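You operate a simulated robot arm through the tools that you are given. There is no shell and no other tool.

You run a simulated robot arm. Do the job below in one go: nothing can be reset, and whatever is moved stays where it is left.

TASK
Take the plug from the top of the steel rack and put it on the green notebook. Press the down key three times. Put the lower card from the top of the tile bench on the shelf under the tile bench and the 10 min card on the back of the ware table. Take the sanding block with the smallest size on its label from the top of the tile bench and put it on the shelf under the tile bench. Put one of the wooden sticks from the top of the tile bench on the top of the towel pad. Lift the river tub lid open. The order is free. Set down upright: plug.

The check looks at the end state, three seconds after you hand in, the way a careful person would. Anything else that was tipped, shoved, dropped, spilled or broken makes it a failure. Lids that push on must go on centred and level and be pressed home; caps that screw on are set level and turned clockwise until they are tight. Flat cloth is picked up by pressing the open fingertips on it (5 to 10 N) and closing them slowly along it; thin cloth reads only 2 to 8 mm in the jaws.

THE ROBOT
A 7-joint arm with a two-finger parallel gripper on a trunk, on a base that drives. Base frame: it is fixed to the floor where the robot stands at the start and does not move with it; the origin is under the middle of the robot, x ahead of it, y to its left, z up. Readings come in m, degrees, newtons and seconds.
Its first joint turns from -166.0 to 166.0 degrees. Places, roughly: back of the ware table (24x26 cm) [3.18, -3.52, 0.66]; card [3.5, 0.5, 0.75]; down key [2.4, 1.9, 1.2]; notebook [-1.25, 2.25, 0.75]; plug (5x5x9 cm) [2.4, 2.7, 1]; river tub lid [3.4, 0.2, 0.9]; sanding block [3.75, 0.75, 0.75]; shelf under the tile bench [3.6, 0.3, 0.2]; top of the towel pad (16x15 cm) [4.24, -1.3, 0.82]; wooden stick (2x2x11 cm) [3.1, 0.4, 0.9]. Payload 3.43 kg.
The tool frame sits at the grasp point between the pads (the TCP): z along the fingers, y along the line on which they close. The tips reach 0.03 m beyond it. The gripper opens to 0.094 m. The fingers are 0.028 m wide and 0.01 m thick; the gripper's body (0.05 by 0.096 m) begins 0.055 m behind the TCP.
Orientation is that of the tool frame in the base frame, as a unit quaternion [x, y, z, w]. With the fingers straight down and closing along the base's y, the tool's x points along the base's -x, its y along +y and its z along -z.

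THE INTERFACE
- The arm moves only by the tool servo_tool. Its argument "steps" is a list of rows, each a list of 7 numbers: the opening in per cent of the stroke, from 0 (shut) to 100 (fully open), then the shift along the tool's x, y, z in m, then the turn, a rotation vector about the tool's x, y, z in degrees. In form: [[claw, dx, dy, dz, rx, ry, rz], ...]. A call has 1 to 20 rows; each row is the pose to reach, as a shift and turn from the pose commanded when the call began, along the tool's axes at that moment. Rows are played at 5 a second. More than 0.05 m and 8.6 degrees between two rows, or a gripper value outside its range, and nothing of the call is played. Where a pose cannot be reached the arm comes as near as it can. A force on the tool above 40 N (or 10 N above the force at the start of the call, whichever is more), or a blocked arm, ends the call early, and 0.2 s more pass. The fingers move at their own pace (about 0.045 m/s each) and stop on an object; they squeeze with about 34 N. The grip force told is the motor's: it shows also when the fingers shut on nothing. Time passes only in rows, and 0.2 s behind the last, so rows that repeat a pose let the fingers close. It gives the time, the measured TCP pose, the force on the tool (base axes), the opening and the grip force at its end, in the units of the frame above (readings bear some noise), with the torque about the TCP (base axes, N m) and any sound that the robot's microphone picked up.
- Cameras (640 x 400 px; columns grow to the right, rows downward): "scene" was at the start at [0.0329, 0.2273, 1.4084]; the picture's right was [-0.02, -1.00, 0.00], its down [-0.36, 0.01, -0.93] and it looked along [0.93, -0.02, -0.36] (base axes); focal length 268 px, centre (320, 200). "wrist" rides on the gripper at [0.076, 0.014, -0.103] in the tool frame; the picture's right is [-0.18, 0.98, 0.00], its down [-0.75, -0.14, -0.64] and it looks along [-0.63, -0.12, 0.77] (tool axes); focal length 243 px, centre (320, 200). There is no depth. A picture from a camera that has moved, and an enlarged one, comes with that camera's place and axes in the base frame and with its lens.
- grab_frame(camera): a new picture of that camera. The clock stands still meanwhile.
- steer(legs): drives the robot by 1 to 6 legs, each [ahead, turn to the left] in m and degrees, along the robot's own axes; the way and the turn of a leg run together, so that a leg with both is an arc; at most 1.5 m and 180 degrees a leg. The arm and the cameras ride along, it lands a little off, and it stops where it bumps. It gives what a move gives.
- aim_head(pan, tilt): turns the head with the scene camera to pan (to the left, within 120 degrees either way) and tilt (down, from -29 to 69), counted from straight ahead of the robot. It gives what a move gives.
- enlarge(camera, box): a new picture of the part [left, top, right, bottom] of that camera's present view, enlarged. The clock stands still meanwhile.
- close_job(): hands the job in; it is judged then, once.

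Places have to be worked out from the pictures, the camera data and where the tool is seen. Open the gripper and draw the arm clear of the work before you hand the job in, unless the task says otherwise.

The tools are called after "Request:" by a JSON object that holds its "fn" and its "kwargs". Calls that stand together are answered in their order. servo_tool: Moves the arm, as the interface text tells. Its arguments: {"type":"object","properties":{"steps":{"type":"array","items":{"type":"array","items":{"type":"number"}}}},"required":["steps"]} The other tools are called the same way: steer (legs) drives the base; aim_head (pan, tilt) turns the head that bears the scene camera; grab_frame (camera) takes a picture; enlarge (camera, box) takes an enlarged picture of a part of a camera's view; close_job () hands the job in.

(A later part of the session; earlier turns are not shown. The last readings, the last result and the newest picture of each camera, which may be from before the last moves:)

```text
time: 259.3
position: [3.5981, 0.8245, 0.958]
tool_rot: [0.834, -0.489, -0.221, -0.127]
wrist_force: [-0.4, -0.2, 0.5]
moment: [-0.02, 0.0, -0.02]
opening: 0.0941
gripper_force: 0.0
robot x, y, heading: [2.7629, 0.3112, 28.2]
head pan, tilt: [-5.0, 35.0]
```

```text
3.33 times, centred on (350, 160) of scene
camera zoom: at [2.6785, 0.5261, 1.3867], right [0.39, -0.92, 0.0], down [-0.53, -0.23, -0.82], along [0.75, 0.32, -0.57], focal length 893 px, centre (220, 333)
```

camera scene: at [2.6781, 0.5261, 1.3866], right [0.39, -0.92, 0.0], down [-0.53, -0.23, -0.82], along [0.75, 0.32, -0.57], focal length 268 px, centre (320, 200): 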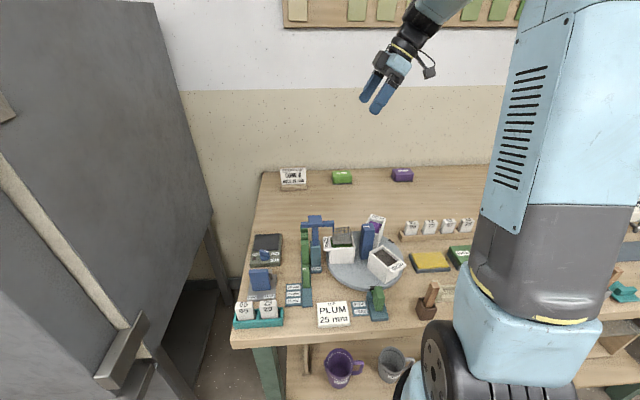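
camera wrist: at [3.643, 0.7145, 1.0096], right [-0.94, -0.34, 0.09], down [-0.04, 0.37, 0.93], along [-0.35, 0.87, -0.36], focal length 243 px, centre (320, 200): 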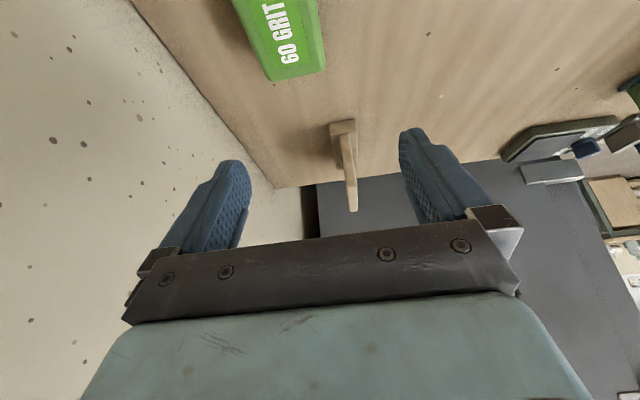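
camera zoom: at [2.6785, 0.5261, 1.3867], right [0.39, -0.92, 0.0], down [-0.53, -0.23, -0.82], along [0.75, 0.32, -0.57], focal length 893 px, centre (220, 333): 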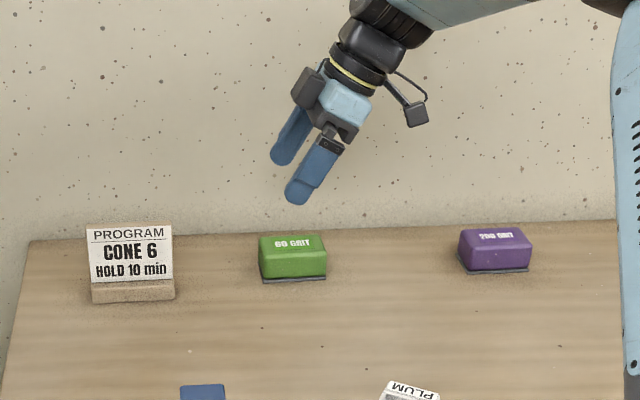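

A small correction (about 1 cm toward the wall and 1 cm right), then descend to grip height.

Request:
{"fn": "servo_tool", "kwargs": {"steps": [[100, 0.0106, -0.0107, -0.006, 0, 0, 0], [100, 0.03, -0.0107, 0.028, 0, 0, 0], [100, 0.045, -0.0107, 0.055, 0, 0, 0], [100, 0.055, -0.0107, 0.073, 0, 0, 0], [100, 0.055, -0.0107, 0.073, 0, 0, 0]]}}

Request:
{"fn": "grab_frame", "kwargs": {"camera": "wrist"}}

Request:
{"fn": "enlarge", "kwargs": {"camera": "scene", "box": [290, 130, 410, 220]}}

```text
time: 260.5
position: [3.6146, 0.8164, 0.8689]
tool_rot: [0.834, -0.489, -0.219, -0.128]
wrist_force: [0.4, -0.2, -0.3]
moment: [-0.06, 0.01, 0.0]
opening: 0.0938
gripper_force: 0.1
robot x, y, heading: [2.7611, 0.3108, 28.2]
head pan, tilt: [-5.0, 35.0]
```

```text
taken
camera wrist: at [3.6596, 0.7092, 0.9199], right [-0.94, -0.34, 0.09], down [-0.04, 0.37, 0.93], along [-0.35, 0.87, -0.36], focal length 243 px, centre (320, 200)
```

wrist: 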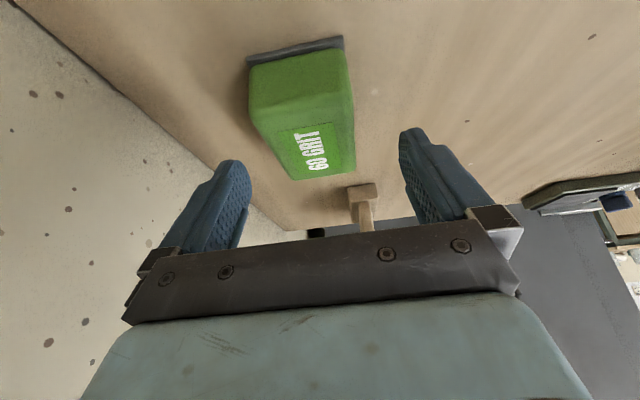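

```text
4.44 times, centred on (350, 175) of scene
camera zoom: at [2.6785, 0.5261, 1.3867], right [0.39, -0.92, 0.0], down [-0.53, -0.23, -0.82], along [0.75, 0.32, -0.57], focal length 1191 px, centre (187, 311)
```

zoom: 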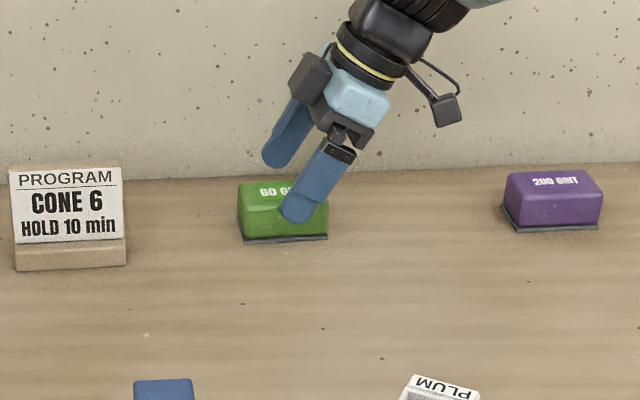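

The block lies nicely between the fingers. Descend 2 cm more and check contact.

Request:
{"fn": "servo_tool", "kwargs": {"steps": [[100, 0.005, -0.002, 0.0087, 0, 0, 0], [100, 0.0098, -0.002, 0.0174, 0, 0, 0], [100, 0.0098, -0.002, 0.0174, 0, 0, 0]]}}

Request:
{"fn": "enlarge", "kwargs": {"camera": "scene", "box": [290, 130, 410, 220]}}

```text
time: 261.3
position: [3.6166, 0.8171, 0.8482]
tool_rot: [0.835, -0.488, -0.221, -0.128]
wrist_force: [0.8, -0.9, 0.3]
moment: [-0.02, 0.0, 0.0]
opening: 0.0938
gripper_force: 0.1
robot x, y, heading: [2.7654, 0.3136, 28.0]
head pan, tilt: [-5.0, 35.0]
```

```text
4.44 times, centred on (350, 175) of scene
camera zoom: at [2.6785, 0.5261, 1.3867], right [0.39, -0.92, 0.0], down [-0.53, -0.23, -0.82], along [0.75, 0.32, -0.57], focal length 1191 px, centre (187, 311)
```

zoom: 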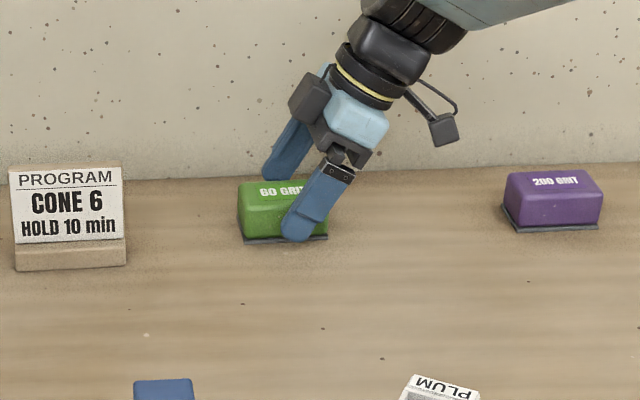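

Close gently on the block.

Request:
{"fn": "servo_tool", "kwargs": {"steps": [[80, 0, 0, 0, 0, 0, 0], [70, 0, 0, 0, 0, 0, 0], [60, 0, 0, 0, 0, 0, 0], [50, 0, 0, 0, 0, 0, 0], [30, 0, 0, 0, 0, 0, 0], [0, 0, 0, 0, 0, 0, 0], [0, 0, 0, 0, 0, 0, 0], [0, 0, 0, 0, 0, 0, 0]]}}

Request:
{"fn": "enlarge", "kwargs": {"camera": "scene", "box": [290, 130, 410, 220]}}

```text
time: 263.1
position: [3.6177, 0.8181, 0.8505]
tool_rot: [0.834, -0.489, -0.219, -0.129]
wrist_force: [1.5, -1.4, 16.5]
moment: [0.14, -0.59, -0.09]
opening: 0.0513
gripper_force: 34.3
robot x, y, heading: [2.7632, 0.3153, 28.3]
head pan, tilt: [-5.0, 35.0]
```

```text
4.44 times, centred on (350, 175) of scene
camera zoom: at [2.6777, 0.5256, 1.3867], right [0.39, -0.92, 0.0], down [-0.53, -0.23, -0.82], along [0.75, 0.32, -0.57], focal length 1191 px, centre (187, 311)
```

zoom: 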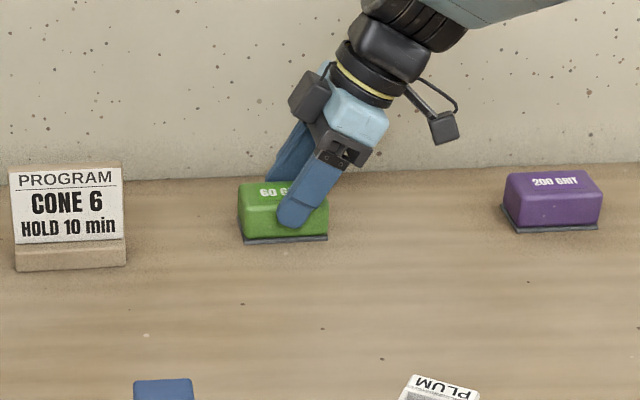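

Gripped (51 mm). Lift straight up.

Request:
{"fn": "servo_tool", "kwargs": {"steps": [[0, -0.005, 0, -0.0087, 0, 0, 0], [0, -0.02, 0, -0.0348, 0, 0, 0], [0, -0.04, 0, -0.07, 0, 0, 0], [0, -0.06, 0, -0.105, 0, 0, 0], [0, -0.08, 0, -0.14, 0, 0, 0], [0, -0.1, 0, -0.175, 0, 0, 0], [0, -0.12, 0, -0.21, 0, 0, 0], [0, -0.14, 0, -0.245, 0, 0, 0], [0, -0.16, 0, -0.28, 0, 0, 0], [0, -0.18, 0, -0.315, 0, 0, 0], [0, -0.18, 0, -0.315, 0, 0, 0]]}}

Request:
{"fn": "grab_frame", "kwargs": {"camera": "scene"}}

Request:
{"fn": "grab_frame", "kwargs": {"camera": "wrist"}}

```text
time: 265.5
position: [3.6158, 0.8191, 1.2104]
tool_rot: [0.835, -0.489, -0.22, -0.127]
wrist_force: [0.4, -0.6, -0.4]
moment: [-0.04, -0.01, -0.01]
opening: 0.0514
gripper_force: 34.3
robot x, y, heading: [2.7631, 0.3115, 28.4]
head pan, tilt: [-5.0, 35.0]
```

```text
taken
camera scene: at [2.6785, 0.5261, 1.3867], right [0.39, -0.92, 0.0], down [-0.53, -0.23, -0.82], along [0.75, 0.32, -0.57], focal length 268 px, centre (320, 200)
```

scene: 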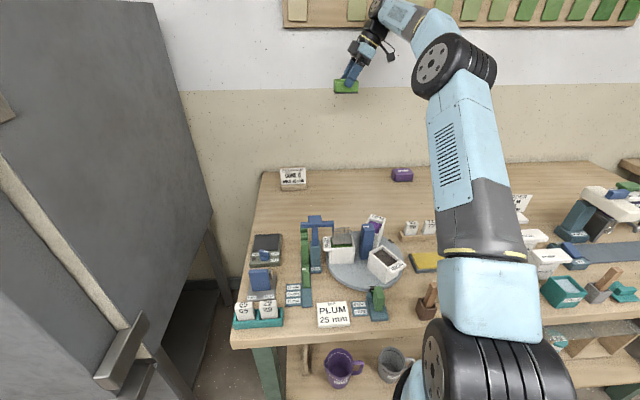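

```text
taken
camera wrist: at [3.6612, 0.7115, 1.2621], right [-0.94, -0.34, 0.09], down [-0.04, 0.37, 0.93], along [-0.35, 0.87, -0.36], focal length 243 px, centre (320, 200)
```

wrist: 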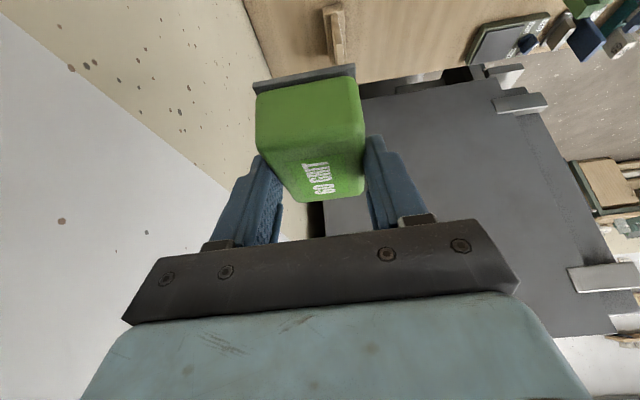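

Block is held. Draw it back over the bench, then back the base away.

Request:
{"fn": "servo_tool", "kwargs": {"steps": [[0, -0.001, 0.04, 0, 0, 0, 0], [0, -0.0015, 0.08, 0.001, 0, 0, 0], [0, -0.002, 0.12, 0.001, 0, 0, 0], [0, -0.003, 0.16, 0.002, 0, 0, 0], [0, -0.004, 0.2, 0.002, 0, 0, 0], [0, -0.005, 0.24, 0.003, 0, 0, 0], [0, -0.005, 0.28, 0.003, 0, 0, 0], [0, -0.006, 0.32, 0.004, 0, 0, 0], [0, -0.007, 0.359, 0.004, 0, 0, 0], [0, -0.007, 0.359, 0.004, 0, 0, 0]]}}

Request:
{"fn": "steer", "kwargs": {"legs": [[-0.6, 0]]}}

```text
time: 267.7
position: [3.301, 0.6507, 1.2119]
tool_rot: [0.834, -0.489, -0.22, -0.128]
wrist_force: [0.2, 0.0, -1.0]
moment: [0.02, -0.04, 0.03]
opening: 0.0512
gripper_force: 34.3
robot x, y, heading: [2.7639, 0.3157, 28.1]
head pan, tilt: [-5.0, 35.0]
```

```text
time: 271.1
position: [2.7748, 0.3692, 1.2114]
tool_rot: [0.834, -0.489, -0.219, -0.127]
wrist_force: [0.4, 0.0, -0.8]
moment: [-0.05, 0.0, 0.0]
opening: 0.0513
gripper_force: 34.0
robot x, y, heading: [2.2376, 0.0333, 28.1]
head pan, tilt: [-5.0, 35.0]
```

Turn the tool so the block faces edge-on (forward tilt), in the free space in front of the bench, then shift the base in line with the lane.

Request:
{"fn": "servo_tool", "kwargs": {"steps": [[0, 0, -0.008, 0, 4.07, 0, 7.21], [0, 0, -0.016, 0, 8.14, 0, 14.42], [0, 0, -0.024, 0, 12.2, 0, 21.6], [0, 0, -0.032, 0, 16.3, 0, 28.8], [0, 0, -0.04, 0, 20.3, 0, 36.0], [0, 0, -0.048, 0, 24.4, 0, 43.3], [0, 0, -0.056, 0, 28.5, 0, 50.5], [0, 0, -0.064, 0, 32.6, 0, 57.7], [0, 0, -0.072, 0, 36.6, 0, 64.9], [0, 0, -0.08, 0, 40.7, 0, 72.1], [0, 0, -0.08, 0, 44.7, 0, 79.3], [0, 0, -0.08, 0, 44.7, 0, 79.3]]}}

Request:
{"fn": "steer", "kwargs": {"legs": [[0, -60], [-0.28, 0], [0, 60]]}}

Request:
{"fn": "aim_head", "kwargs": {"pan": 5, "tilt": 40}}

Request:
{"fn": "grab_frame", "kwargs": {"camera": "scene"}}

```text
time: 273.7
position: [2.8442, 0.4077, 1.2114]
tool_rot: [-0.237, 0.938, 0.062, 0.245]
wrist_force: [-0.1, -0.9, -0.5]
moment: [0.02, 0.05, 0.02]
opening: 0.0512
gripper_force: 33.9
robot x, y, heading: [2.2399, 0.0288, 28.1]
head pan, tilt: [-5.0, 35.0]
```

```text
time: 276.4
position: [2.9253, -0.1645, 1.2121]
tool_rot: [0.166, 0.953, -0.043, 0.251]
wrist_force: [0.2, 0.0, -0.9]
moment: [-0.03, 0.02, -0.05]
opening: 0.0513
gripper_force: 33.7
robot x, y, heading: [2.2541, 0.0821, -21.7]
head pan, tilt: [-5.0, 35.0]
stopped in leg 1: the robot was blocked; the commanded pose is now the measured one
```

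```text
time: 277.2
position: [2.9254, -0.1626, 1.2131]
tool_rot: [0.166, 0.953, -0.043, 0.25]
wrist_force: [-0.5, 0.4, -1.3]
moment: [0.02, -0.01, -0.05]
opening: 0.0513
gripper_force: 33.6
robot x, y, heading: [2.256, 0.084, -21.8]
head pan, tilt: [5.0, 40.0]
```

```text
taken
camera scene: at [2.3655, 0.2978, 1.3791], right [-0.29, -0.96, 0.0], down [-0.62, 0.19, -0.77], along [0.73, -0.22, -0.64], focal length 268 px, centre (320, 200)
```

scene: 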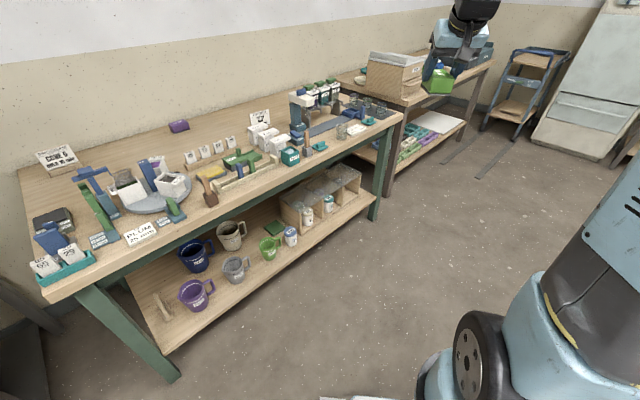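

The turn stopped short but the angle is usable: reverse 0.27 m along it, then turn back to face the bench in two parts.

Request:
{"fn": "steer", "kwargs": {"legs": [[-0.27, 0]]}}

Request:
{"fn": "steer", "kwargs": {"legs": [[0, 25]]}}

Request:
{"fn": "steer", "kwargs": {"legs": [[0, 25]]}}

```text
time: 279.1
position: [2.6755, -0.0685, 1.2119]
tool_rot: [0.17, 0.953, -0.043, 0.249]
wrist_force: [0.1, -0.2, -0.8]
moment: [0.02, -0.01, 0.04]
opening: 0.0514
gripper_force: 34.0
robot x, y, heading: [2.0053, 0.1838, -22.1]
head pan, tilt: [5.0, 40.0]
```

```text
time: 280.9
position: [2.7217, 0.2416, 1.2118]
tool_rot: [-0.044, 0.967, 0.013, 0.253]
wrist_force: [0.6, -0.2, -1.5]
moment: [0.01, 0.03, -0.02]
opening: 0.0515
gripper_force: 33.8
robot x, y, heading: [2.0115, 0.1541, 3.3]
head pan, tilt: [5.0, 40.0]
```

```text
time: 282.7
position: [2.6203, 0.5332, 1.2135]
tool_rot: [-0.251, 0.934, 0.067, 0.244]
wrist_force: [0.3, -0.3, -0.1]
moment: [0.03, 0.0, 0.01]
opening: 0.0512
gripper_force: 33.7
robot x, y, heading: [2.0208, 0.1314, 27.1]
head pan, tilt: [5.0, 40.0]
```

In line again. Lower the block in front of the bench to z≈0.335.

Request:
{"fn": "servo_tool", "kwargs": {"steps": [[0, 0.0215, -0.005, 0.0383, 0.5, 0, 0.87], [0, 0.0431, -0.01, 0.0766, 1, 0, 1.74], [0, 0.0646, -0.0155, 0.115, 1, 0, 1.74], [0, 0.0861, -0.0155, 0.1533, 1, 0, 1.74], [0, 0.1077, -0.0155, 0.1916, 1, 0, 1.74], [0, 0.1292, -0.0155, 0.2299, 1, 0, 1.74], [0, 0.1507, -0.0155, 0.2682, 1, 0, 1.74], [0, 0.1722, -0.0155, 0.3066, 1, 0, 1.74], [0, 0.1938, -0.0155, 0.3449, 1, 0, 1.74], [0, 0.2153, -0.0155, 0.3832, 1, 0, 1.74], [0, 0.2368, -0.0155, 0.4215, 1, 0, 1.74], [0, 0.2584, -0.0155, 0.4598, 1, 0, 1.74], [0, 0.2799, -0.0155, 0.4982, 1, 0, 1.74], [0, 0.3014, -0.0155, 0.5365, 1, 0, 1.74], [0, 0.323, -0.0155, 0.5748, 1, 0, 1.74], [0, 0.3445, -0.0155, 0.6131, 1, 0, 1.74], [0, 0.366, -0.0155, 0.6514, 1, 0, 1.74], [0, 0.3875, -0.0155, 0.6898, 1, 0, 1.74], [0, 0.4091, -0.0155, 0.7281, 1, 0, 1.74], [0, 0.43, -0.0155, 0.7655, 1, 0, 1.74]]}}

Request:
{"fn": "grab_frame", "kwargs": {"camera": "wrist"}}

Request:
{"fn": "grab_frame", "kwargs": {"camera": "scene"}}

```text
time: 286.9
position: [2.6297, 0.5197, 0.335]
tool_rot: [-0.234, 0.939, 0.062, 0.246]
wrist_force: [0.8, -0.1, -0.2]
moment: [0.01, 0.02, -0.04]
opening: 0.0514
gripper_force: 34.4
robot x, y, heading: [2.0235, 0.1288, 27.4]
head pan, tilt: [5.0, 40.0]
```

```text
taken
camera wrist: at [2.5191, 0.478, 0.3869], right [-0.32, 0.94, 0.09], down [0.37, 0.04, 0.93], along [0.87, 0.33, -0.36], focal length 243 px, centre (320, 200)
```

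wrist: 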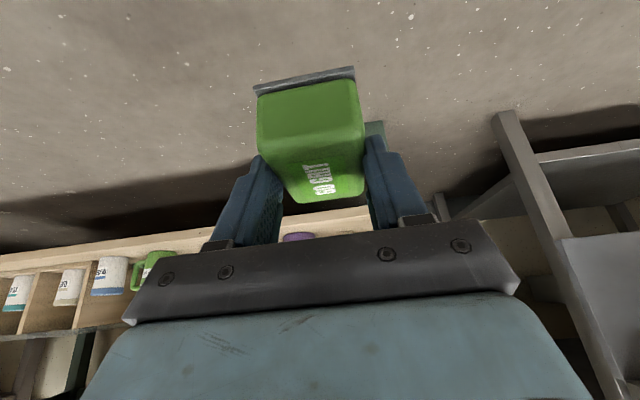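

```text
taken
camera scene: at [1.9317, 0.3567, 1.3791], right [0.54, -0.84, 0.0], down [-0.54, -0.35, -0.77], along [0.65, 0.41, -0.64], focal length 268 px, centre (320, 200)
```

scene: 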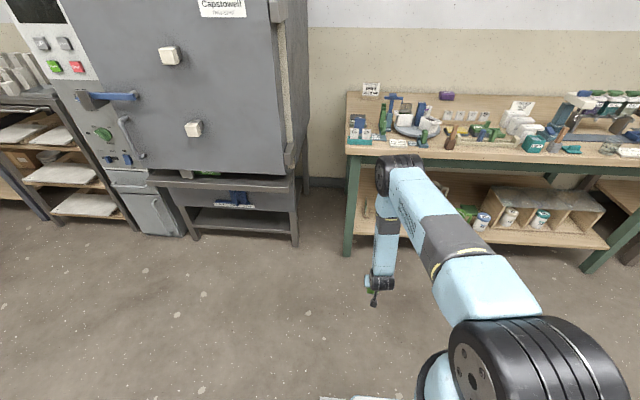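

Drive 0.15 m closer, then extend into the lane up to just before the front of the card.

Request:
{"fn": "steer", "kwargs": {"legs": [[0.15, 0]]}}

Request:
{"fn": "servo_tool", "kwargs": {"steps": [[0, -0.0349, 0, 0.0196, 0, 0, 0], [0, -0.0698, 0, 0.0393, 0, 0, 0], [0, -0.1047, 0, 0.0589, 0, 0, 0], [0, -0.1396, 0, 0.0786, 0, 0, 0], [0, -0.1745, 0, 0.0982, 0, 0, 0], [0, -0.1745, 0, 0.0982, 0, 0, 0]]}}

Request:
{"fn": "grab_frame", "kwargs": {"camera": "wrist"}}

Request:
{"fn": "enlarge", "kwargs": {"camera": "scene", "box": [300, 80, 560, 320]}}

```text
time: 288.3
position: [2.7624, 0.5886, 0.3359]
tool_rot: [-0.233, 0.939, 0.062, 0.245]
wrist_force: [0.6, 0.1, -0.5]
moment: [-0.01, -0.02, 0.01]
opening: 0.0514
gripper_force: 34.4
robot x, y, heading: [2.1592, 0.2013, 27.3]
head pan, tilt: [5.0, 40.0]
```

```text
time: 289.7
position: [2.9397, 0.6808, 0.3335]
tool_rot: [-0.234, 0.939, 0.061, 0.245]
wrist_force: [-0.5, 0.6, -0.3]
moment: [0.01, -0.03, 0.02]
opening: 0.0511
gripper_force: 33.8
robot x, y, heading: [2.156, 0.2008, 27.3]
head pan, tilt: [5.0, 40.0]
```

```text
taken
camera wrist: at [2.8306, 0.639, 0.3863], right [-0.32, 0.94, 0.09], down [0.37, 0.04, 0.93], along [0.87, 0.33, -0.36], focal length 243 px, centre (320, 200)
```

wrist: 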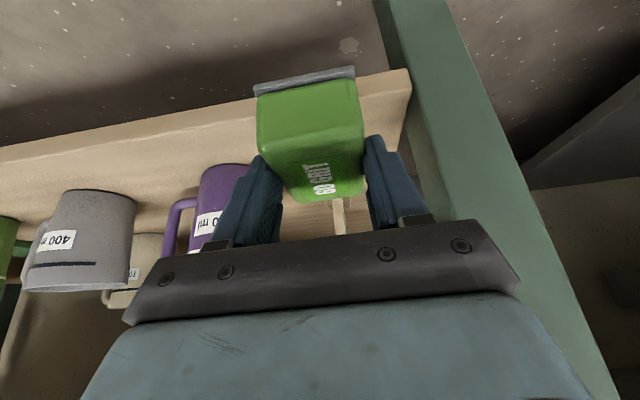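

```text
1.67 times, centred on (430, 200) of scene
camera zoom: at [2.0666, 0.427, 1.3791], right [0.54, -0.84, 0.0], down [-0.54, -0.34, -0.77], along [0.65, 0.41, -0.64], focal length 447 px, centre (137, 200)
```

zoom: 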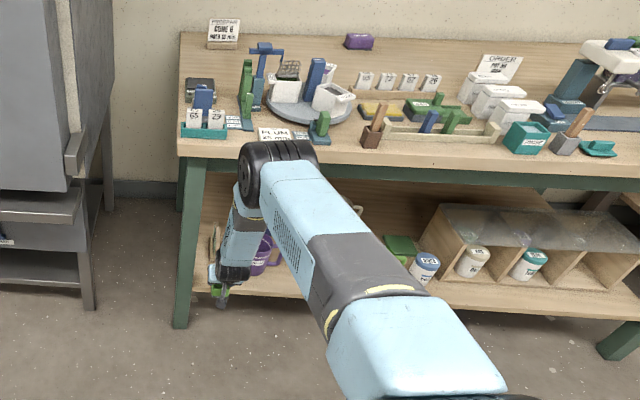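

Continue 8 cm forward, keeping the block above the shelf, then check.

Request:
{"fn": "servo_tool", "kwargs": {"steps": [[0, -0.0349, 0, 0.0196, 0, 0, 0], [0, -0.069, 0, 0.0388, 0, 0, 0], [0, -0.069, 0, 0.0388, 0, 0, 0]]}}

Request:
{"fn": "grab_frame", "kwargs": {"camera": "wrist"}}

Request:
{"fn": "enlarge", "kwargs": {"camera": "scene", "box": [300, 80, 560, 320]}}

```text
time: 290.5
position: [3.0106, 0.7194, 0.3348]
tool_rot: [-0.233, 0.939, 0.062, 0.246]
wrist_force: [-0.1, -0.1, -0.5]
moment: [-0.03, 0.03, -0.01]
opening: 0.0514
gripper_force: 34.3
robot x, y, heading: [2.162, 0.1975, 27.4]
head pan, tilt: [5.0, 40.0]
```

```text
taken
camera wrist: at [2.9004, 0.6772, 0.3873], right [-0.32, 0.94, 0.09], down [0.37, 0.04, 0.93], along [0.87, 0.33, -0.36], focal length 243 px, centre (320, 200)
```

wrist: 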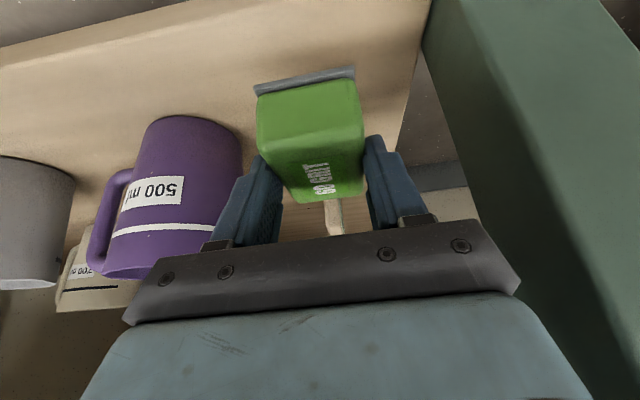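

```text
1.67 times, centred on (430, 200) of scene
camera zoom: at [2.0666, 0.427, 1.3791], right [0.54, -0.84, 0.0], down [-0.54, -0.34, -0.77], along [0.65, 0.41, -0.64], focal length 447 px, centre (137, 200)
```

zoom: 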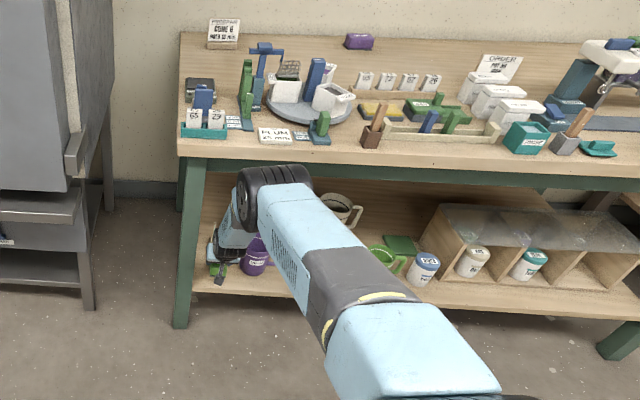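

The block is above the shelf front, in front of the card. Lower it slowly.

Request:
{"fn": "servo_tool", "kwargs": {"steps": [[0, 0.0035, 0, 0.0107, 0, 0, 0], [0, 0.0085, 0, 0.0195, 0, 0, 0], [0, 0.0135, 0, 0.0282, 0, 0, 0], [0, 0.0155, 0, 0.0317, 0, 0, 0], [0, 0.0155, 0, 0.0317, 0, 0, 0]]}}

```text
time: 291.7
position: [3.0107, 0.7199, 0.3013]
tool_rot: [-0.233, 0.939, 0.062, 0.246]
wrist_force: [0.6, -0.4, -0.1]
moment: [-0.02, 0.04, -0.01]
opening: 0.0514
gripper_force: 34.0
robot x, y, heading: [2.1583, 0.1992, 27.4]
head pan, tilt: [5.0, 40.0]
```

Request:
{"fn": "servo_tool", "kwargs": {"steps": [[0, 0.0015, 0, 0.0026, 0, 0, 0], [0, 0.003, 0, 0.0052, 0, 0, 0], [0, 0.0045, 0, 0.0078, 0, 0, 0], [0, 0.0045, 0, 0.0078, 0, 0, 0]]}}

```text
time: 292.7
position: [3.0122, 0.7207, 0.2914]
tool_rot: [-0.233, 0.939, 0.062, 0.246]
wrist_force: [0.1, 0.5, -0.7]
moment: [0.04, 0.01, 0.0]
opening: 0.051
gripper_force: 34.6
robot x, y, heading: [2.1592, 0.1999, 27.4]
head pan, tilt: [5.0, 40.0]
```

No contact yet at 0.291; go down 3 mm at a time.

Request:
{"fn": "servo_tool", "kwargs": {"steps": [[0, 0.001, 0, 0.0017, 0, 0, 0], [0, 0.002, 0, 0.0035, 0, 0, 0], [0, 0.002, 0, 0.0035, 0, 0, 0]]}}

```text
time: 293.5
position: [3.0141, 0.721, 0.2906]
tool_rot: [-0.233, 0.938, 0.063, 0.248]
wrist_force: [-4.3, -0.9, 27.1]
moment: [-0.04, -0.15, 0.02]
opening: 0.0513
gripper_force: 34.5
robot x, y, heading: [2.158, 0.1996, 27.3]
head pan, tilt: [5.0, 40.0]
```

Contact. Ease off and release.

Request:
{"fn": "servo_tool", "kwargs": {"steps": [[0, -0.001, 0, -0.0017, 0, 0, 0], [0, -0.0013, 0, -0.0023, 0, 0, 0], [0, -0.0013, 0, -0.0023, 0, 0, 0]]}}

Request:
{"fn": "servo_tool", "kwargs": {"steps": [[55, 0, 0, 0, 0, 0, 0], [65, 0, 0, 0, 0, 0, 0], [75, 0, 0, 0, 0, 0, 0], [80, 0, 0, 0, 0, 0, 0], [80, 0, 0, 0, 0, 0, 0]]}}

Request:
{"fn": "grab_frame", "kwargs": {"camera": "wrist"}}

```text
time: 294.3
position: [3.0106, 0.7206, 0.2897]
tool_rot: [-0.233, 0.939, 0.061, 0.246]
wrist_force: [4.5, 2.2, 12.7]
moment: [0.38, -0.8, 0.01]
opening: 0.0512
gripper_force: 33.9
robot x, y, heading: [2.1573, 0.2002, 27.4]
head pan, tilt: [5.0, 40.0]
```

```text
time: 295.5
position: [3.0125, 0.7228, 0.2906]
tool_rot: [-0.233, 0.939, 0.061, 0.246]
wrist_force: [0.6, 0.7, 0.3]
moment: [0.0, -0.02, -0.02]
opening: 0.0753
gripper_force: 0.0
robot x, y, heading: [2.158, 0.1982, 27.5]
head pan, tilt: [5.0, 40.0]
```

```text
taken
camera wrist: at [2.902, 0.6792, 0.3417], right [-0.32, 0.94, 0.09], down [0.37, 0.04, 0.93], along [0.87, 0.33, -0.36], focal length 243 px, centre (320, 200)
```

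wrist: 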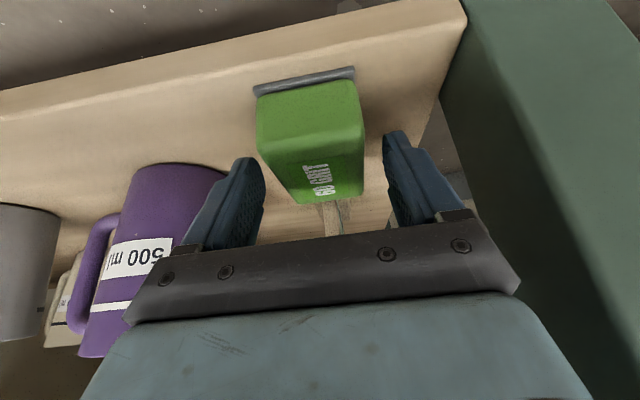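

The block sits flat on the shelf. Withdraw straight back.

Request:
{"fn": "servo_tool", "kwargs": {"steps": [[80, 0.0122, 0, -0.0118, 0, 0, 0], [80, 0.0297, 0, -0.0216, 0, 0, 0], [80, 0.0646, 0, -0.0412, 0, 0, 0], [80, 0.0995, 0, -0.0609, 0, 0, 0], [80, 0.1344, 0, -0.0805, 0, 0, 0], [80, 0.1693, 0, -0.1001, 0, 0, 0], [80, 0.2042, 0, -0.1198, 0, 0, 0], [80, 0.2391, 0, -0.1394, 0, 0, 0], [80, 0.2391, 0, -0.1394, 0, 0, 0]]}}

Request:
{"fn": "steer", "kwargs": {"legs": [[-0.15, 0]]}}

Request:
{"fn": "servo_tool", "kwargs": {"steps": [[80, -0.0219, 0, -0.0393, 0, 0, 0], [80, -0.0438, 0, -0.0786, 0, 0, 0], [80, -0.0657, 0, -0.1179, 0, 0, 0], [80, -0.0876, 0, -0.1572, 0, 0, 0], [80, -0.1095, 0, -0.1965, 0, 0, 0], [80, -0.1314, 0, -0.2358, 0, 0, 0], [80, -0.1533, 0, -0.2751, 0, 0, 0], [80, -0.1752, 0, -0.3144, 0, 0, 0], [80, -0.1971, 0, -0.3537, 0, 0, 0], [80, -0.219, 0, -0.393, 0, 0, 0], [80, -0.2409, 0, -0.4323, 0, 0, 0], [80, -0.2628, 0, -0.4716, 0, 0, 0], [80, -0.2847, 0, -0.5109, 0, 0, 0], [80, -0.3066, 0, -0.5502, 0, 0, 0], [80, -0.3285, 0, -0.5895, 0, 0, 0], [80, -0.3504, 0, -0.6288, 0, 0, 0], [80, -0.3723, 0, -0.6681, 0, 0, 0], [80, -0.3942, 0, -0.7074, 0, 0, 0], [80, -0.4161, 0, -0.7467, 0, 0, 0], [80, -0.438, 0, -0.786, 0, 0, 0]]}}

Request:
{"fn": "grab_frame", "kwargs": {"camera": "scene"}}

Request:
{"fn": "enlarge", "kwargs": {"camera": "scene", "box": [330, 150, 530, 280]}}

```text
time: 297.5
position: [2.7677, 0.5922, 0.2933]
tool_rot: [-0.234, 0.939, 0.063, 0.244]
wrist_force: [0.4, 1.1, 0.2]
moment: [-0.02, 0.04, 0.02]
opening: 0.0752
gripper_force: 0.2
robot x, y, heading: [2.1576, 0.1999, 27.6]
head pan, tilt: [5.0, 40.0]
```

```text
time: 298.9
position: [2.6346, 0.5218, 0.2941]
tool_rot: [-0.234, 0.939, 0.062, 0.245]
wrist_force: [-0.1, 0.0, -0.5]
moment: [0.01, 0.03, -0.02]
opening: 0.0752
gripper_force: 0.0
robot x, y, heading: [2.0211, 0.1294, 27.4]
head pan, tilt: [5.0, 40.0]
```

```text
time: 303.1
position: [2.635, 0.5211, 1.1928]
tool_rot: [-0.233, 0.939, 0.061, 0.245]
wrist_force: [-0.1, 0.0, -0.9]
moment: [-0.03, 0.01, -0.01]
opening: 0.0752
gripper_force: 0.0
robot x, y, heading: [2.022, 0.1308, 27.5]
head pan, tilt: [5.0, 40.0]
```

```text
taken
camera scene: at [1.9327, 0.3576, 1.3791], right [0.54, -0.84, 0.0], down [-0.54, -0.34, -0.77], along [0.65, 0.41, -0.64], focal length 268 px, centre (320, 200)
```

scene: 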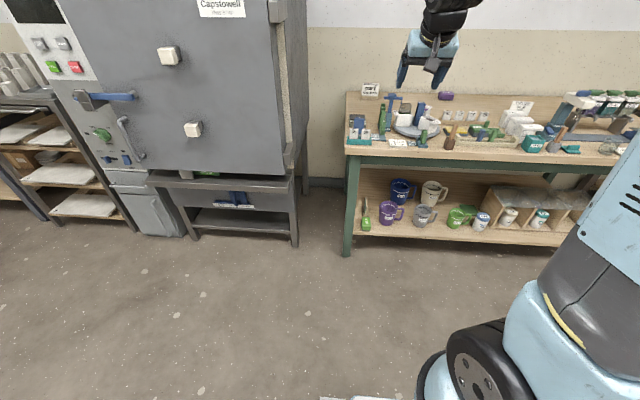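

```text
3.08 times, centred on (430, 215) of scene
camera zoom: at [1.9327, 0.3576, 1.3791], right [0.54, -0.84, 0.0], down [-0.54, -0.34, -0.77], along [0.65, 0.41, -0.64], focal length 825 px, centre (-18, 154)
```

zoom: 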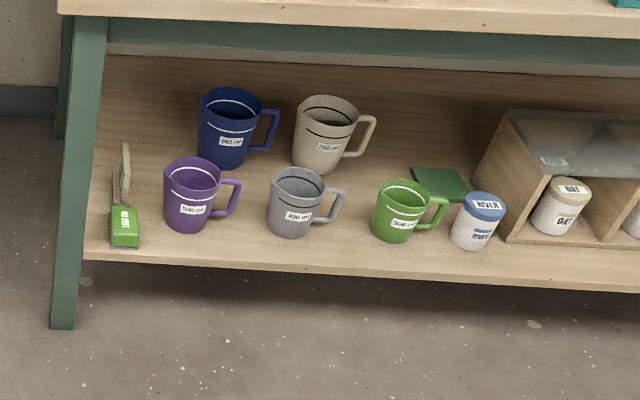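

Both card and block are on the shelf, everything else undisturbed. Straighten the tool and drive along to the glaze tubs.

Request:
{"fn": "servo_tool", "kwargs": {"steps": [[80, 0, 0, 0, 0, 7.5, 0], [80, 0, 0, 0, 0, 15, 0], [90, 0, 0, 0, 0, 22.5, 0], [100, 0, 0, 0, 0, 29.3, 0], [100, 0, 0, 0, 0, 29.3, 0]]}}

Request:
{"fn": "steer", "kwargs": {"legs": [[0, -26]]}}

Request:
{"fn": "steer", "kwargs": {"legs": [[0, -26], [0.6, 0]]}}

Request:
{"fn": "steer", "kwargs": {"legs": [[0, 27]]}}

Request:
{"fn": "steer", "kwargs": {"legs": [[0, 26]]}}

Request:
{"fn": "aim_head", "kwargs": {"pan": 0, "tilt": 35}}

Request:
{"fn": "grab_frame", "kwargs": {"camera": "scene"}}

Request:
{"fn": "grab_frame", "kwargs": {"camera": "wrist"}}

```text
time: 304.3
position: [2.6317, 0.5206, 1.1939]
tool_rot: [-0.241, 0.971, 0.001, 0.0]
wrist_force: [-0.4, -0.2, -0.5]
moment: [0.01, -0.03, 0.01]
opening: 0.0941
gripper_force: 0.1
robot x, y, heading: [2.0204, 0.13, 27.2]
head pan, tilt: [5.0, 40.0]
```

```text
time: 306.2
position: [2.7402, 0.2117, 1.1933]
tool_rot: [-0.015, 1.0, 0.002, 0.0]
wrist_force: [1.1, 0.3, -0.1]
moment: [0.02, 0.01, 0.04]
opening: 0.0942
gripper_force: 0.2
robot x, y, heading: [2.019, 0.1611, 1.1]
head pan, tilt: [5.0, 40.0]
```

```text
time: 311.1
position: [3.2384, -0.3559, 1.1931]
tool_rot: [0.207, 0.978, 0.0, 0.001]
wrist_force: [0.1, -0.3, -0.4]
moment: [0.01, 0.04, 0.0]
opening: 0.094
gripper_force: 0.0
robot x, y, heading: [2.5702, -0.0785, -24.5]
head pan, tilt: [5.0, 40.0]
```

```text
time: 312.9
position: [3.2941, -0.0276, 1.1942]
tool_rot: [-0.024, 1.0, 0.0, 0.001]
wrist_force: [-1.2, 0.3, -0.3]
moment: [0.0, 0.01, 0.02]
opening: 0.0941
gripper_force: 0.1
robot x, y, heading: [2.5767, -0.1166, 1.5]
head pan, tilt: [5.0, 40.0]
```

```text
time: 314.8
position: [3.1827, 0.278, 1.1946]
tool_rot: [-0.249, 0.969, 0.0, 0.0]
wrist_force: [-0.1, -0.7, -0.3]
moment: [-0.03, 0.03, 0.01]
opening: 0.094
gripper_force: 0.1
robot x, y, heading: [2.5913, -0.1409, 27.5]
head pan, tilt: [5.0, 40.0]
```

```text
time: 315.5
position: [3.1835, 0.2772, 1.1955]
tool_rot: [-0.248, 0.969, 0.0, 0.001]
wrist_force: [-0.2, -0.7, -0.1]
moment: [0.02, 0.04, 0.0]
opening: 0.094
gripper_force: 0.0
robot x, y, heading: [2.5917, -0.1442, 27.5]
head pan, tilt: [0.0, 35.0]
```

```text
taken
camera scene: at [2.5061, 0.078, 1.3866], right [0.46, -0.89, 0.0], down [-0.51, -0.27, -0.82], along [0.73, 0.38, -0.57], focal length 268 px, centre (320, 200)
```

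scene: 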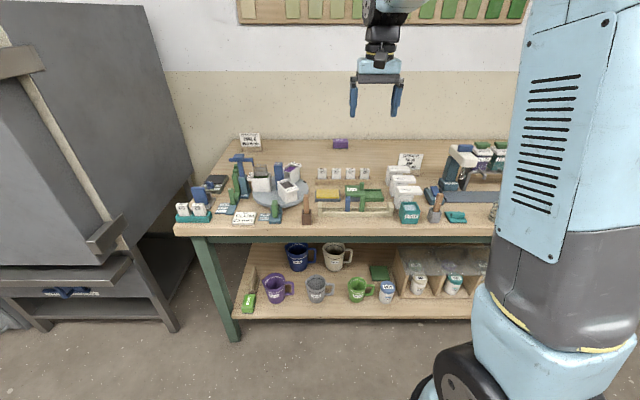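

```text
taken
camera wrist: at [3.1089, 0.2539, 1.2974], right [-0.31, 0.95, 0.0], down [0.73, 0.24, 0.64], along [0.61, 0.2, -0.77], focal length 243 px, centre (320, 200)
```

wrist: 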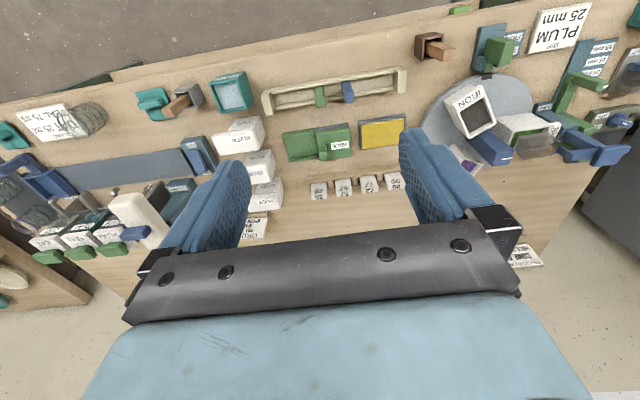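

Zoom in on the RIVER tub from both cameras.

Request:
{"fn": "enlarge", "kwargs": {"camera": "scene", "box": [370, 140, 500, 240]}}

Request:
{"fn": "enlarge", "kwargs": {"camera": "wrist", "box": [120, 60, 290, 240]}}

```text
4.00 times, centred on (435, 190) of scene
camera zoom: at [2.5061, 0.078, 1.3866], right [0.46, -0.89, 0.0], down [-0.51, -0.27, -0.82], along [0.73, 0.38, -0.57], focal length 1072 px, centre (-140, 240)
```

zoom: 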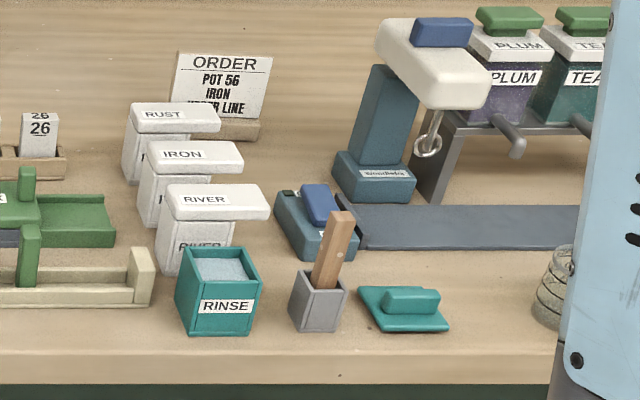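

```text
2.22 times, centred on (205, 150) of wrist
camera zoom: at [3.1089, 0.2539, 1.2974], right [-0.31, 0.95, 0.0], down [0.73, 0.24, 0.64], along [0.61, 0.2, -0.77], focal length 539 px, centre (576, 311)
```

zoom: 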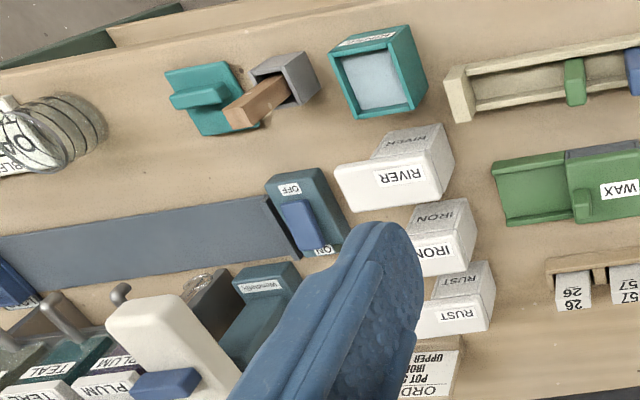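

The lid overhangs to the right of the tub (a lifting lip). I move the wrist camera over to see it clearly.

Request:
{"fn": "servo_tool", "kwargs": {"steps": [[100, 0.005, -0.04, 0, 0, 0, 0], [100, 0.01, -0.08, 0, 0, 0, 0], [100, 0.02, -0.12, 0.0, 0, 0, 0], [100, 0.03, -0.15, 0.03, 0, 0, 0], [100, 0.04, -0.17, 0.06, 0, 0, 0], [100, 0.04, -0.17, 0.06, 0, 0, 0]]}}

Request:
{"fn": "grab_frame", "kwargs": {"camera": "wrist"}}

Request:
{"fn": "enlarge", "kwargs": {"camera": "wrist", "box": [230, 60, 410, 220]}}

```text
time: 316.9
position: [3.2298, 0.1098, 1.1362]
tool_rot: [-0.248, 0.969, -0.001, 0.0]
wrist_force: [-0.1, 0.0, -0.4]
moment: [0.03, 0.02, 0.02]
opening: 0.0939
gripper_force: 0.0
robot x, y, heading: [2.5905, -0.1429, 27.5]
head pan, tilt: [0.0, 35.0]
```

```text
taken
camera wrist: at [3.1551, 0.0858, 1.239], right [-0.31, 0.95, 0.0], down [0.73, 0.24, 0.64], along [0.61, 0.2, -0.77], focal length 243 px, centre (320, 200)
```

wrist: 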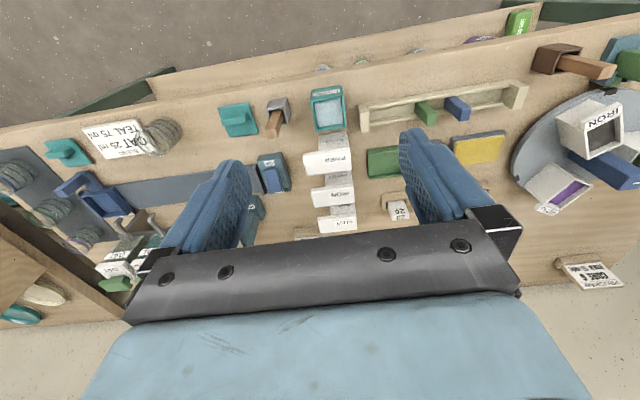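

```text
2.50 times, centred on (320, 140) of wrist
camera zoom: at [3.1551, 0.0858, 1.239], right [-0.31, 0.95, 0.0], down [0.73, 0.24, 0.64], along [0.61, 0.2, -0.77], focal length 606 px, centre (320, 350)
```

zoom: 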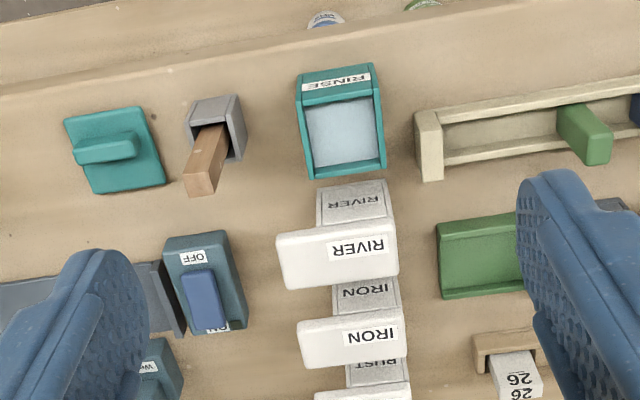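

Lid measured: top z≈0.88, u 3.018–3.060, v −1.39 (left) to −1.47 (right), lip overhanging ~2.7 cm right. Zoom further to find the hinge side.

Request:
{"fn": "enlarge", "kwargs": {"camera": "scene", "box": [395, 160, 445, 220]}}

Request:
{"fn": "enlarge", "kwargs": {"camera": "wrist", "box": [290, 120, 370, 200]}}

```text
6.67 times, centred on (420, 190) of scene
camera zoom: at [2.506, 0.078, 1.3867], right [0.46, -0.89, 0.0], down [-0.51, -0.27, -0.82], along [0.73, 0.38, -0.57], focal length 1787 px, centre (-347, 267)
```

zoom: 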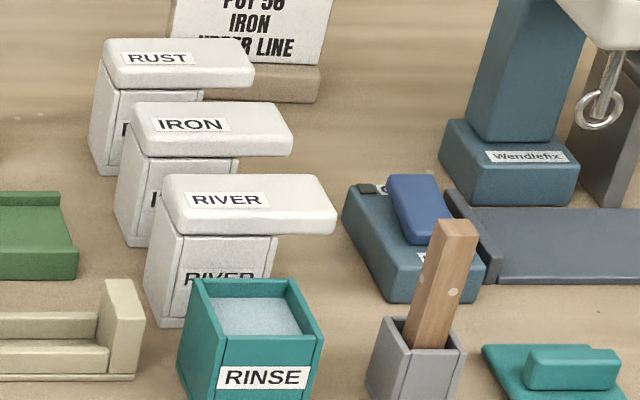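

```text
5.00 times, centred on (330, 160) of wrist
camera zoom: at [3.1551, 0.0858, 1.239], right [-0.31, 0.95, 0.0], down [0.73, 0.24, 0.64], along [0.61, 0.2, -0.77], focal length 1213 px, centre (270, 400)
```

zoom: 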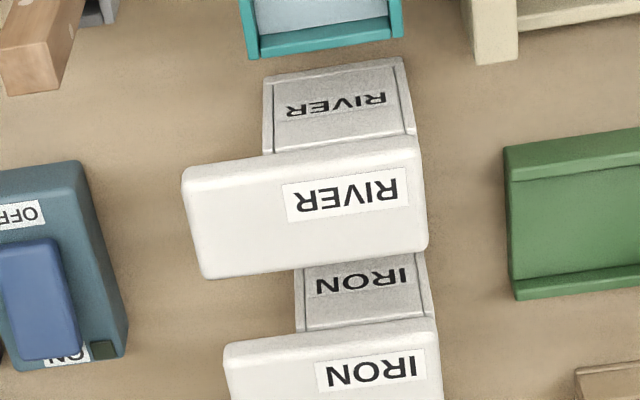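

The lid must be lifted by its right lip; the gray cup's stick stands right beside the access path, so I take that stick first. Move above it with the jaws turned to match its lean.

Request:
{"fn": "servo_tool", "kwargs": {"steps": [[100, -0.013, -0.017, 0.024, 0, 0, 7], [100, -0.026, -0.034, 0.048, 0, 0, 14], [100, -0.039, -0.051, 0.072, 0, 0, 21], [100, -0.052, -0.068, 0.096, 0, 0, 28], [100, -0.0648, -0.0857, 0.12, 0, 0, 34], [100, -0.0648, -0.0857, 0.12, 0, 0, 34]]}}

Request:
{"fn": "grab_frame", "kwargs": {"camera": "wrist"}}

Request:
{"fn": "enlarge", "kwargs": {"camera": "scene", "box": [380, 110, 500, 230]}}

```text
time: 318.3
position: [3.3286, 0.0642, 1.0158]
tool_rot: [0.047, 0.999, 0.001, 0.0]
wrist_force: [0.1, 0.2, -0.7]
moment: [-0.01, -0.01, -0.05]
opening: 0.094
gripper_force: 0.0
robot x, y, heading: [2.594, -0.1419, 27.4]
head pan, tilt: [0.0, 35.0]
```

```text
taken
camera wrist: at [3.2531, 0.086, 1.1178], right [0.27, 0.96, 0.0], down [0.74, -0.21, 0.64], along [0.62, -0.18, -0.77], focal length 243 px, centre (320, 200)
```

wrist: 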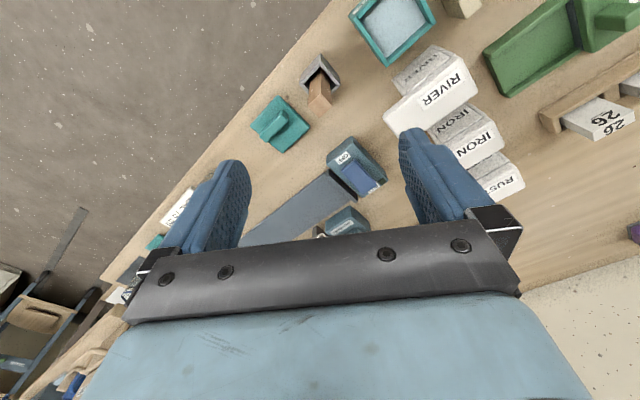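

```text
3.33 times, centred on (440, 170) of scene
camera zoom: at [2.5062, 0.078, 1.3867], right [0.46, -0.89, 0.0], down [-0.51, -0.27, -0.82], along [0.73, 0.38, -0.57], focal length 893 px, centre (-80, 300)
```

zoom: 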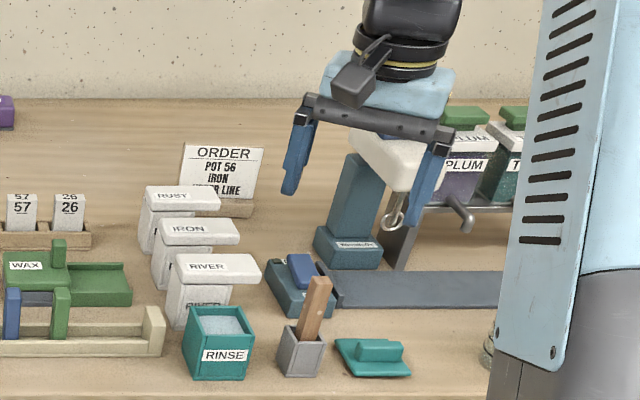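

Request:
{"fn": "enlarge", "kwargs": {"camera": "wrist", "box": [270, 40, 370, 140]}}

```text
4.00 times, centred on (320, 90) of wrist
camera zoom: at [3.2531, 0.086, 1.1178], right [0.27, 0.96, 0.0], down [0.74, -0.21, 0.64], along [0.62, -0.18, -0.77], focal length 970 px, centre (320, 640)
```

zoom: 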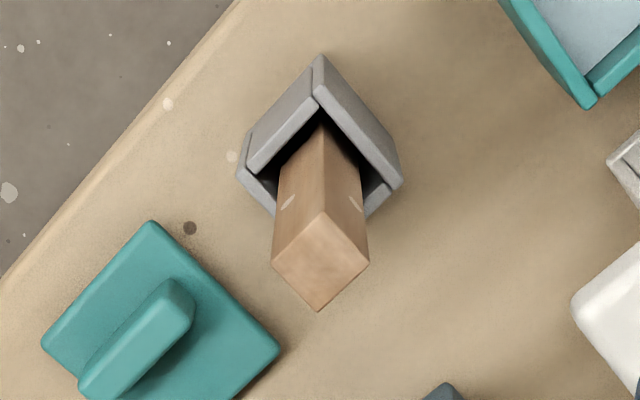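

The stick is nearly upright with faces along the bench axes, so I turn the jaws back square and descend with a narrow opening (the rinse tank is close).

Request:
{"fn": "servo_tool", "kwargs": {"steps": [[55, 0.005, 0.0005, 0, 0, 0, -8.5], [55, 0.005, 0.0005, 0, 0, 0, -17], [55, 0.005, 0.0005, 0, 0, 0, -25.5], [55, 0.005, 0.0005, 0.02, 0, 0, -34], [55, 0.005, 0.0005, 0.05, 0, 0, -34], [55, 0.005, 0.0005, 0.07, 0, 0, -34], [55, 0.005, 0.0005, 0.07, 0, 0, -34]]}}

Request:
{"fn": "grab_frame", "kwargs": {"camera": "wrist"}}

Request:
{"fn": "enlarge", "kwargs": {"camera": "scene", "box": [380, 140, 480, 240]}}

```text
time: 319.9
position: [3.3239, 0.0668, 0.9451]
tool_rot: [-0.249, 0.969, 0.0, 0.002]
wrist_force: [-0.8, 0.4, -0.1]
moment: [0.02, 0.02, -0.04]
opening: 0.0514
gripper_force: 0.0
robot x, y, heading: [2.5877, -0.1419, 27.4]
head pan, tilt: [0.0, 35.0]
```

```text
taken
camera wrist: at [3.2491, 0.0429, 1.0468], right [-0.31, 0.95, 0.0], down [0.73, 0.24, 0.64], along [0.61, 0.2, -0.77], focal length 243 px, centre (320, 200)
```

wrist: 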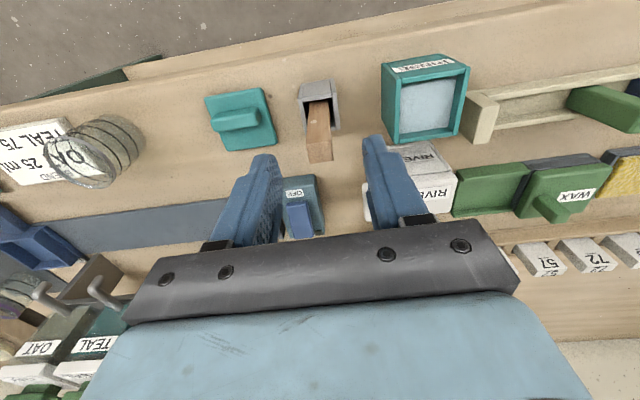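

```text
4.00 times, centred on (430, 190) of scene
camera zoom: at [2.5062, 0.078, 1.3867], right [0.46, -0.89, 0.0], down [-0.51, -0.27, -0.82], along [0.73, 0.38, -0.57], focal length 1072 px, centre (-120, 240)
```

zoom: 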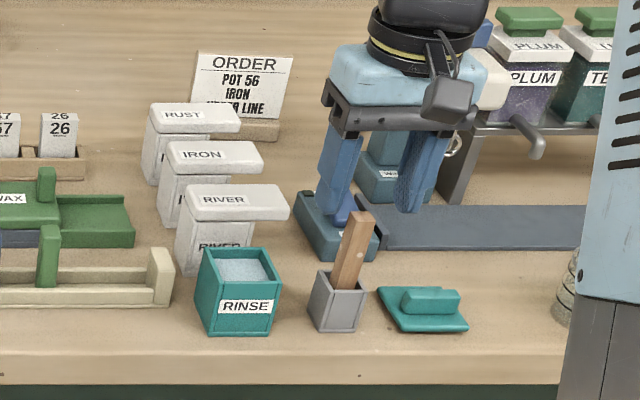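

Aligned; descend 6 cm and close on the stick.

Request:
{"fn": "servo_tool", "kwargs": {"steps": [[55, -0.004, 0, 0.03, 0, 0, 0], [55, -0.004, 0, 0.06, 0, 0, 0], [55, -0.004, 0, 0.06, 0, 0, 0], [30, -0.004, 0, 0.06, 0, 0, 0], [10, -0.004, 0, 0.06, 0, 0, 0], [0, -0.004, 0, 0.06, 0, 0, 0], [0, -0.004, 0, 0.06, 0, 0, 0]]}}

Request:
{"fn": "enlarge", "kwargs": {"camera": "scene", "box": [380, 140, 480, 240]}}

```text
time: 321.5
position: [3.3252, 0.0689, 0.8853]
tool_rot: [-0.248, 0.969, 0.0, 0.001]
wrist_force: [-0.3, -0.1, 0.9]
moment: [0.01, -0.01, -0.02]
opening: 0.0183
gripper_force: 33.8
robot x, y, heading: [2.5904, -0.1422, 27.4]
head pan, tilt: [0.0, 35.0]
```

```text
4.00 times, centred on (430, 190) of scene
camera zoom: at [2.5063, 0.0781, 1.3867], right [0.46, -0.89, 0.0], down [-0.51, -0.27, -0.82], along [0.73, 0.38, -0.57], focal length 1072 px, centre (-120, 240)
```

zoom: 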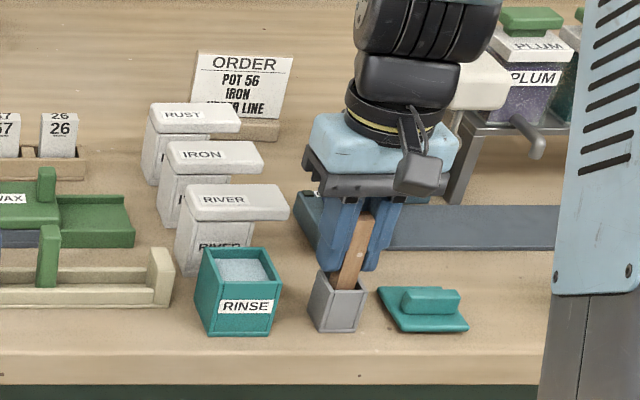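

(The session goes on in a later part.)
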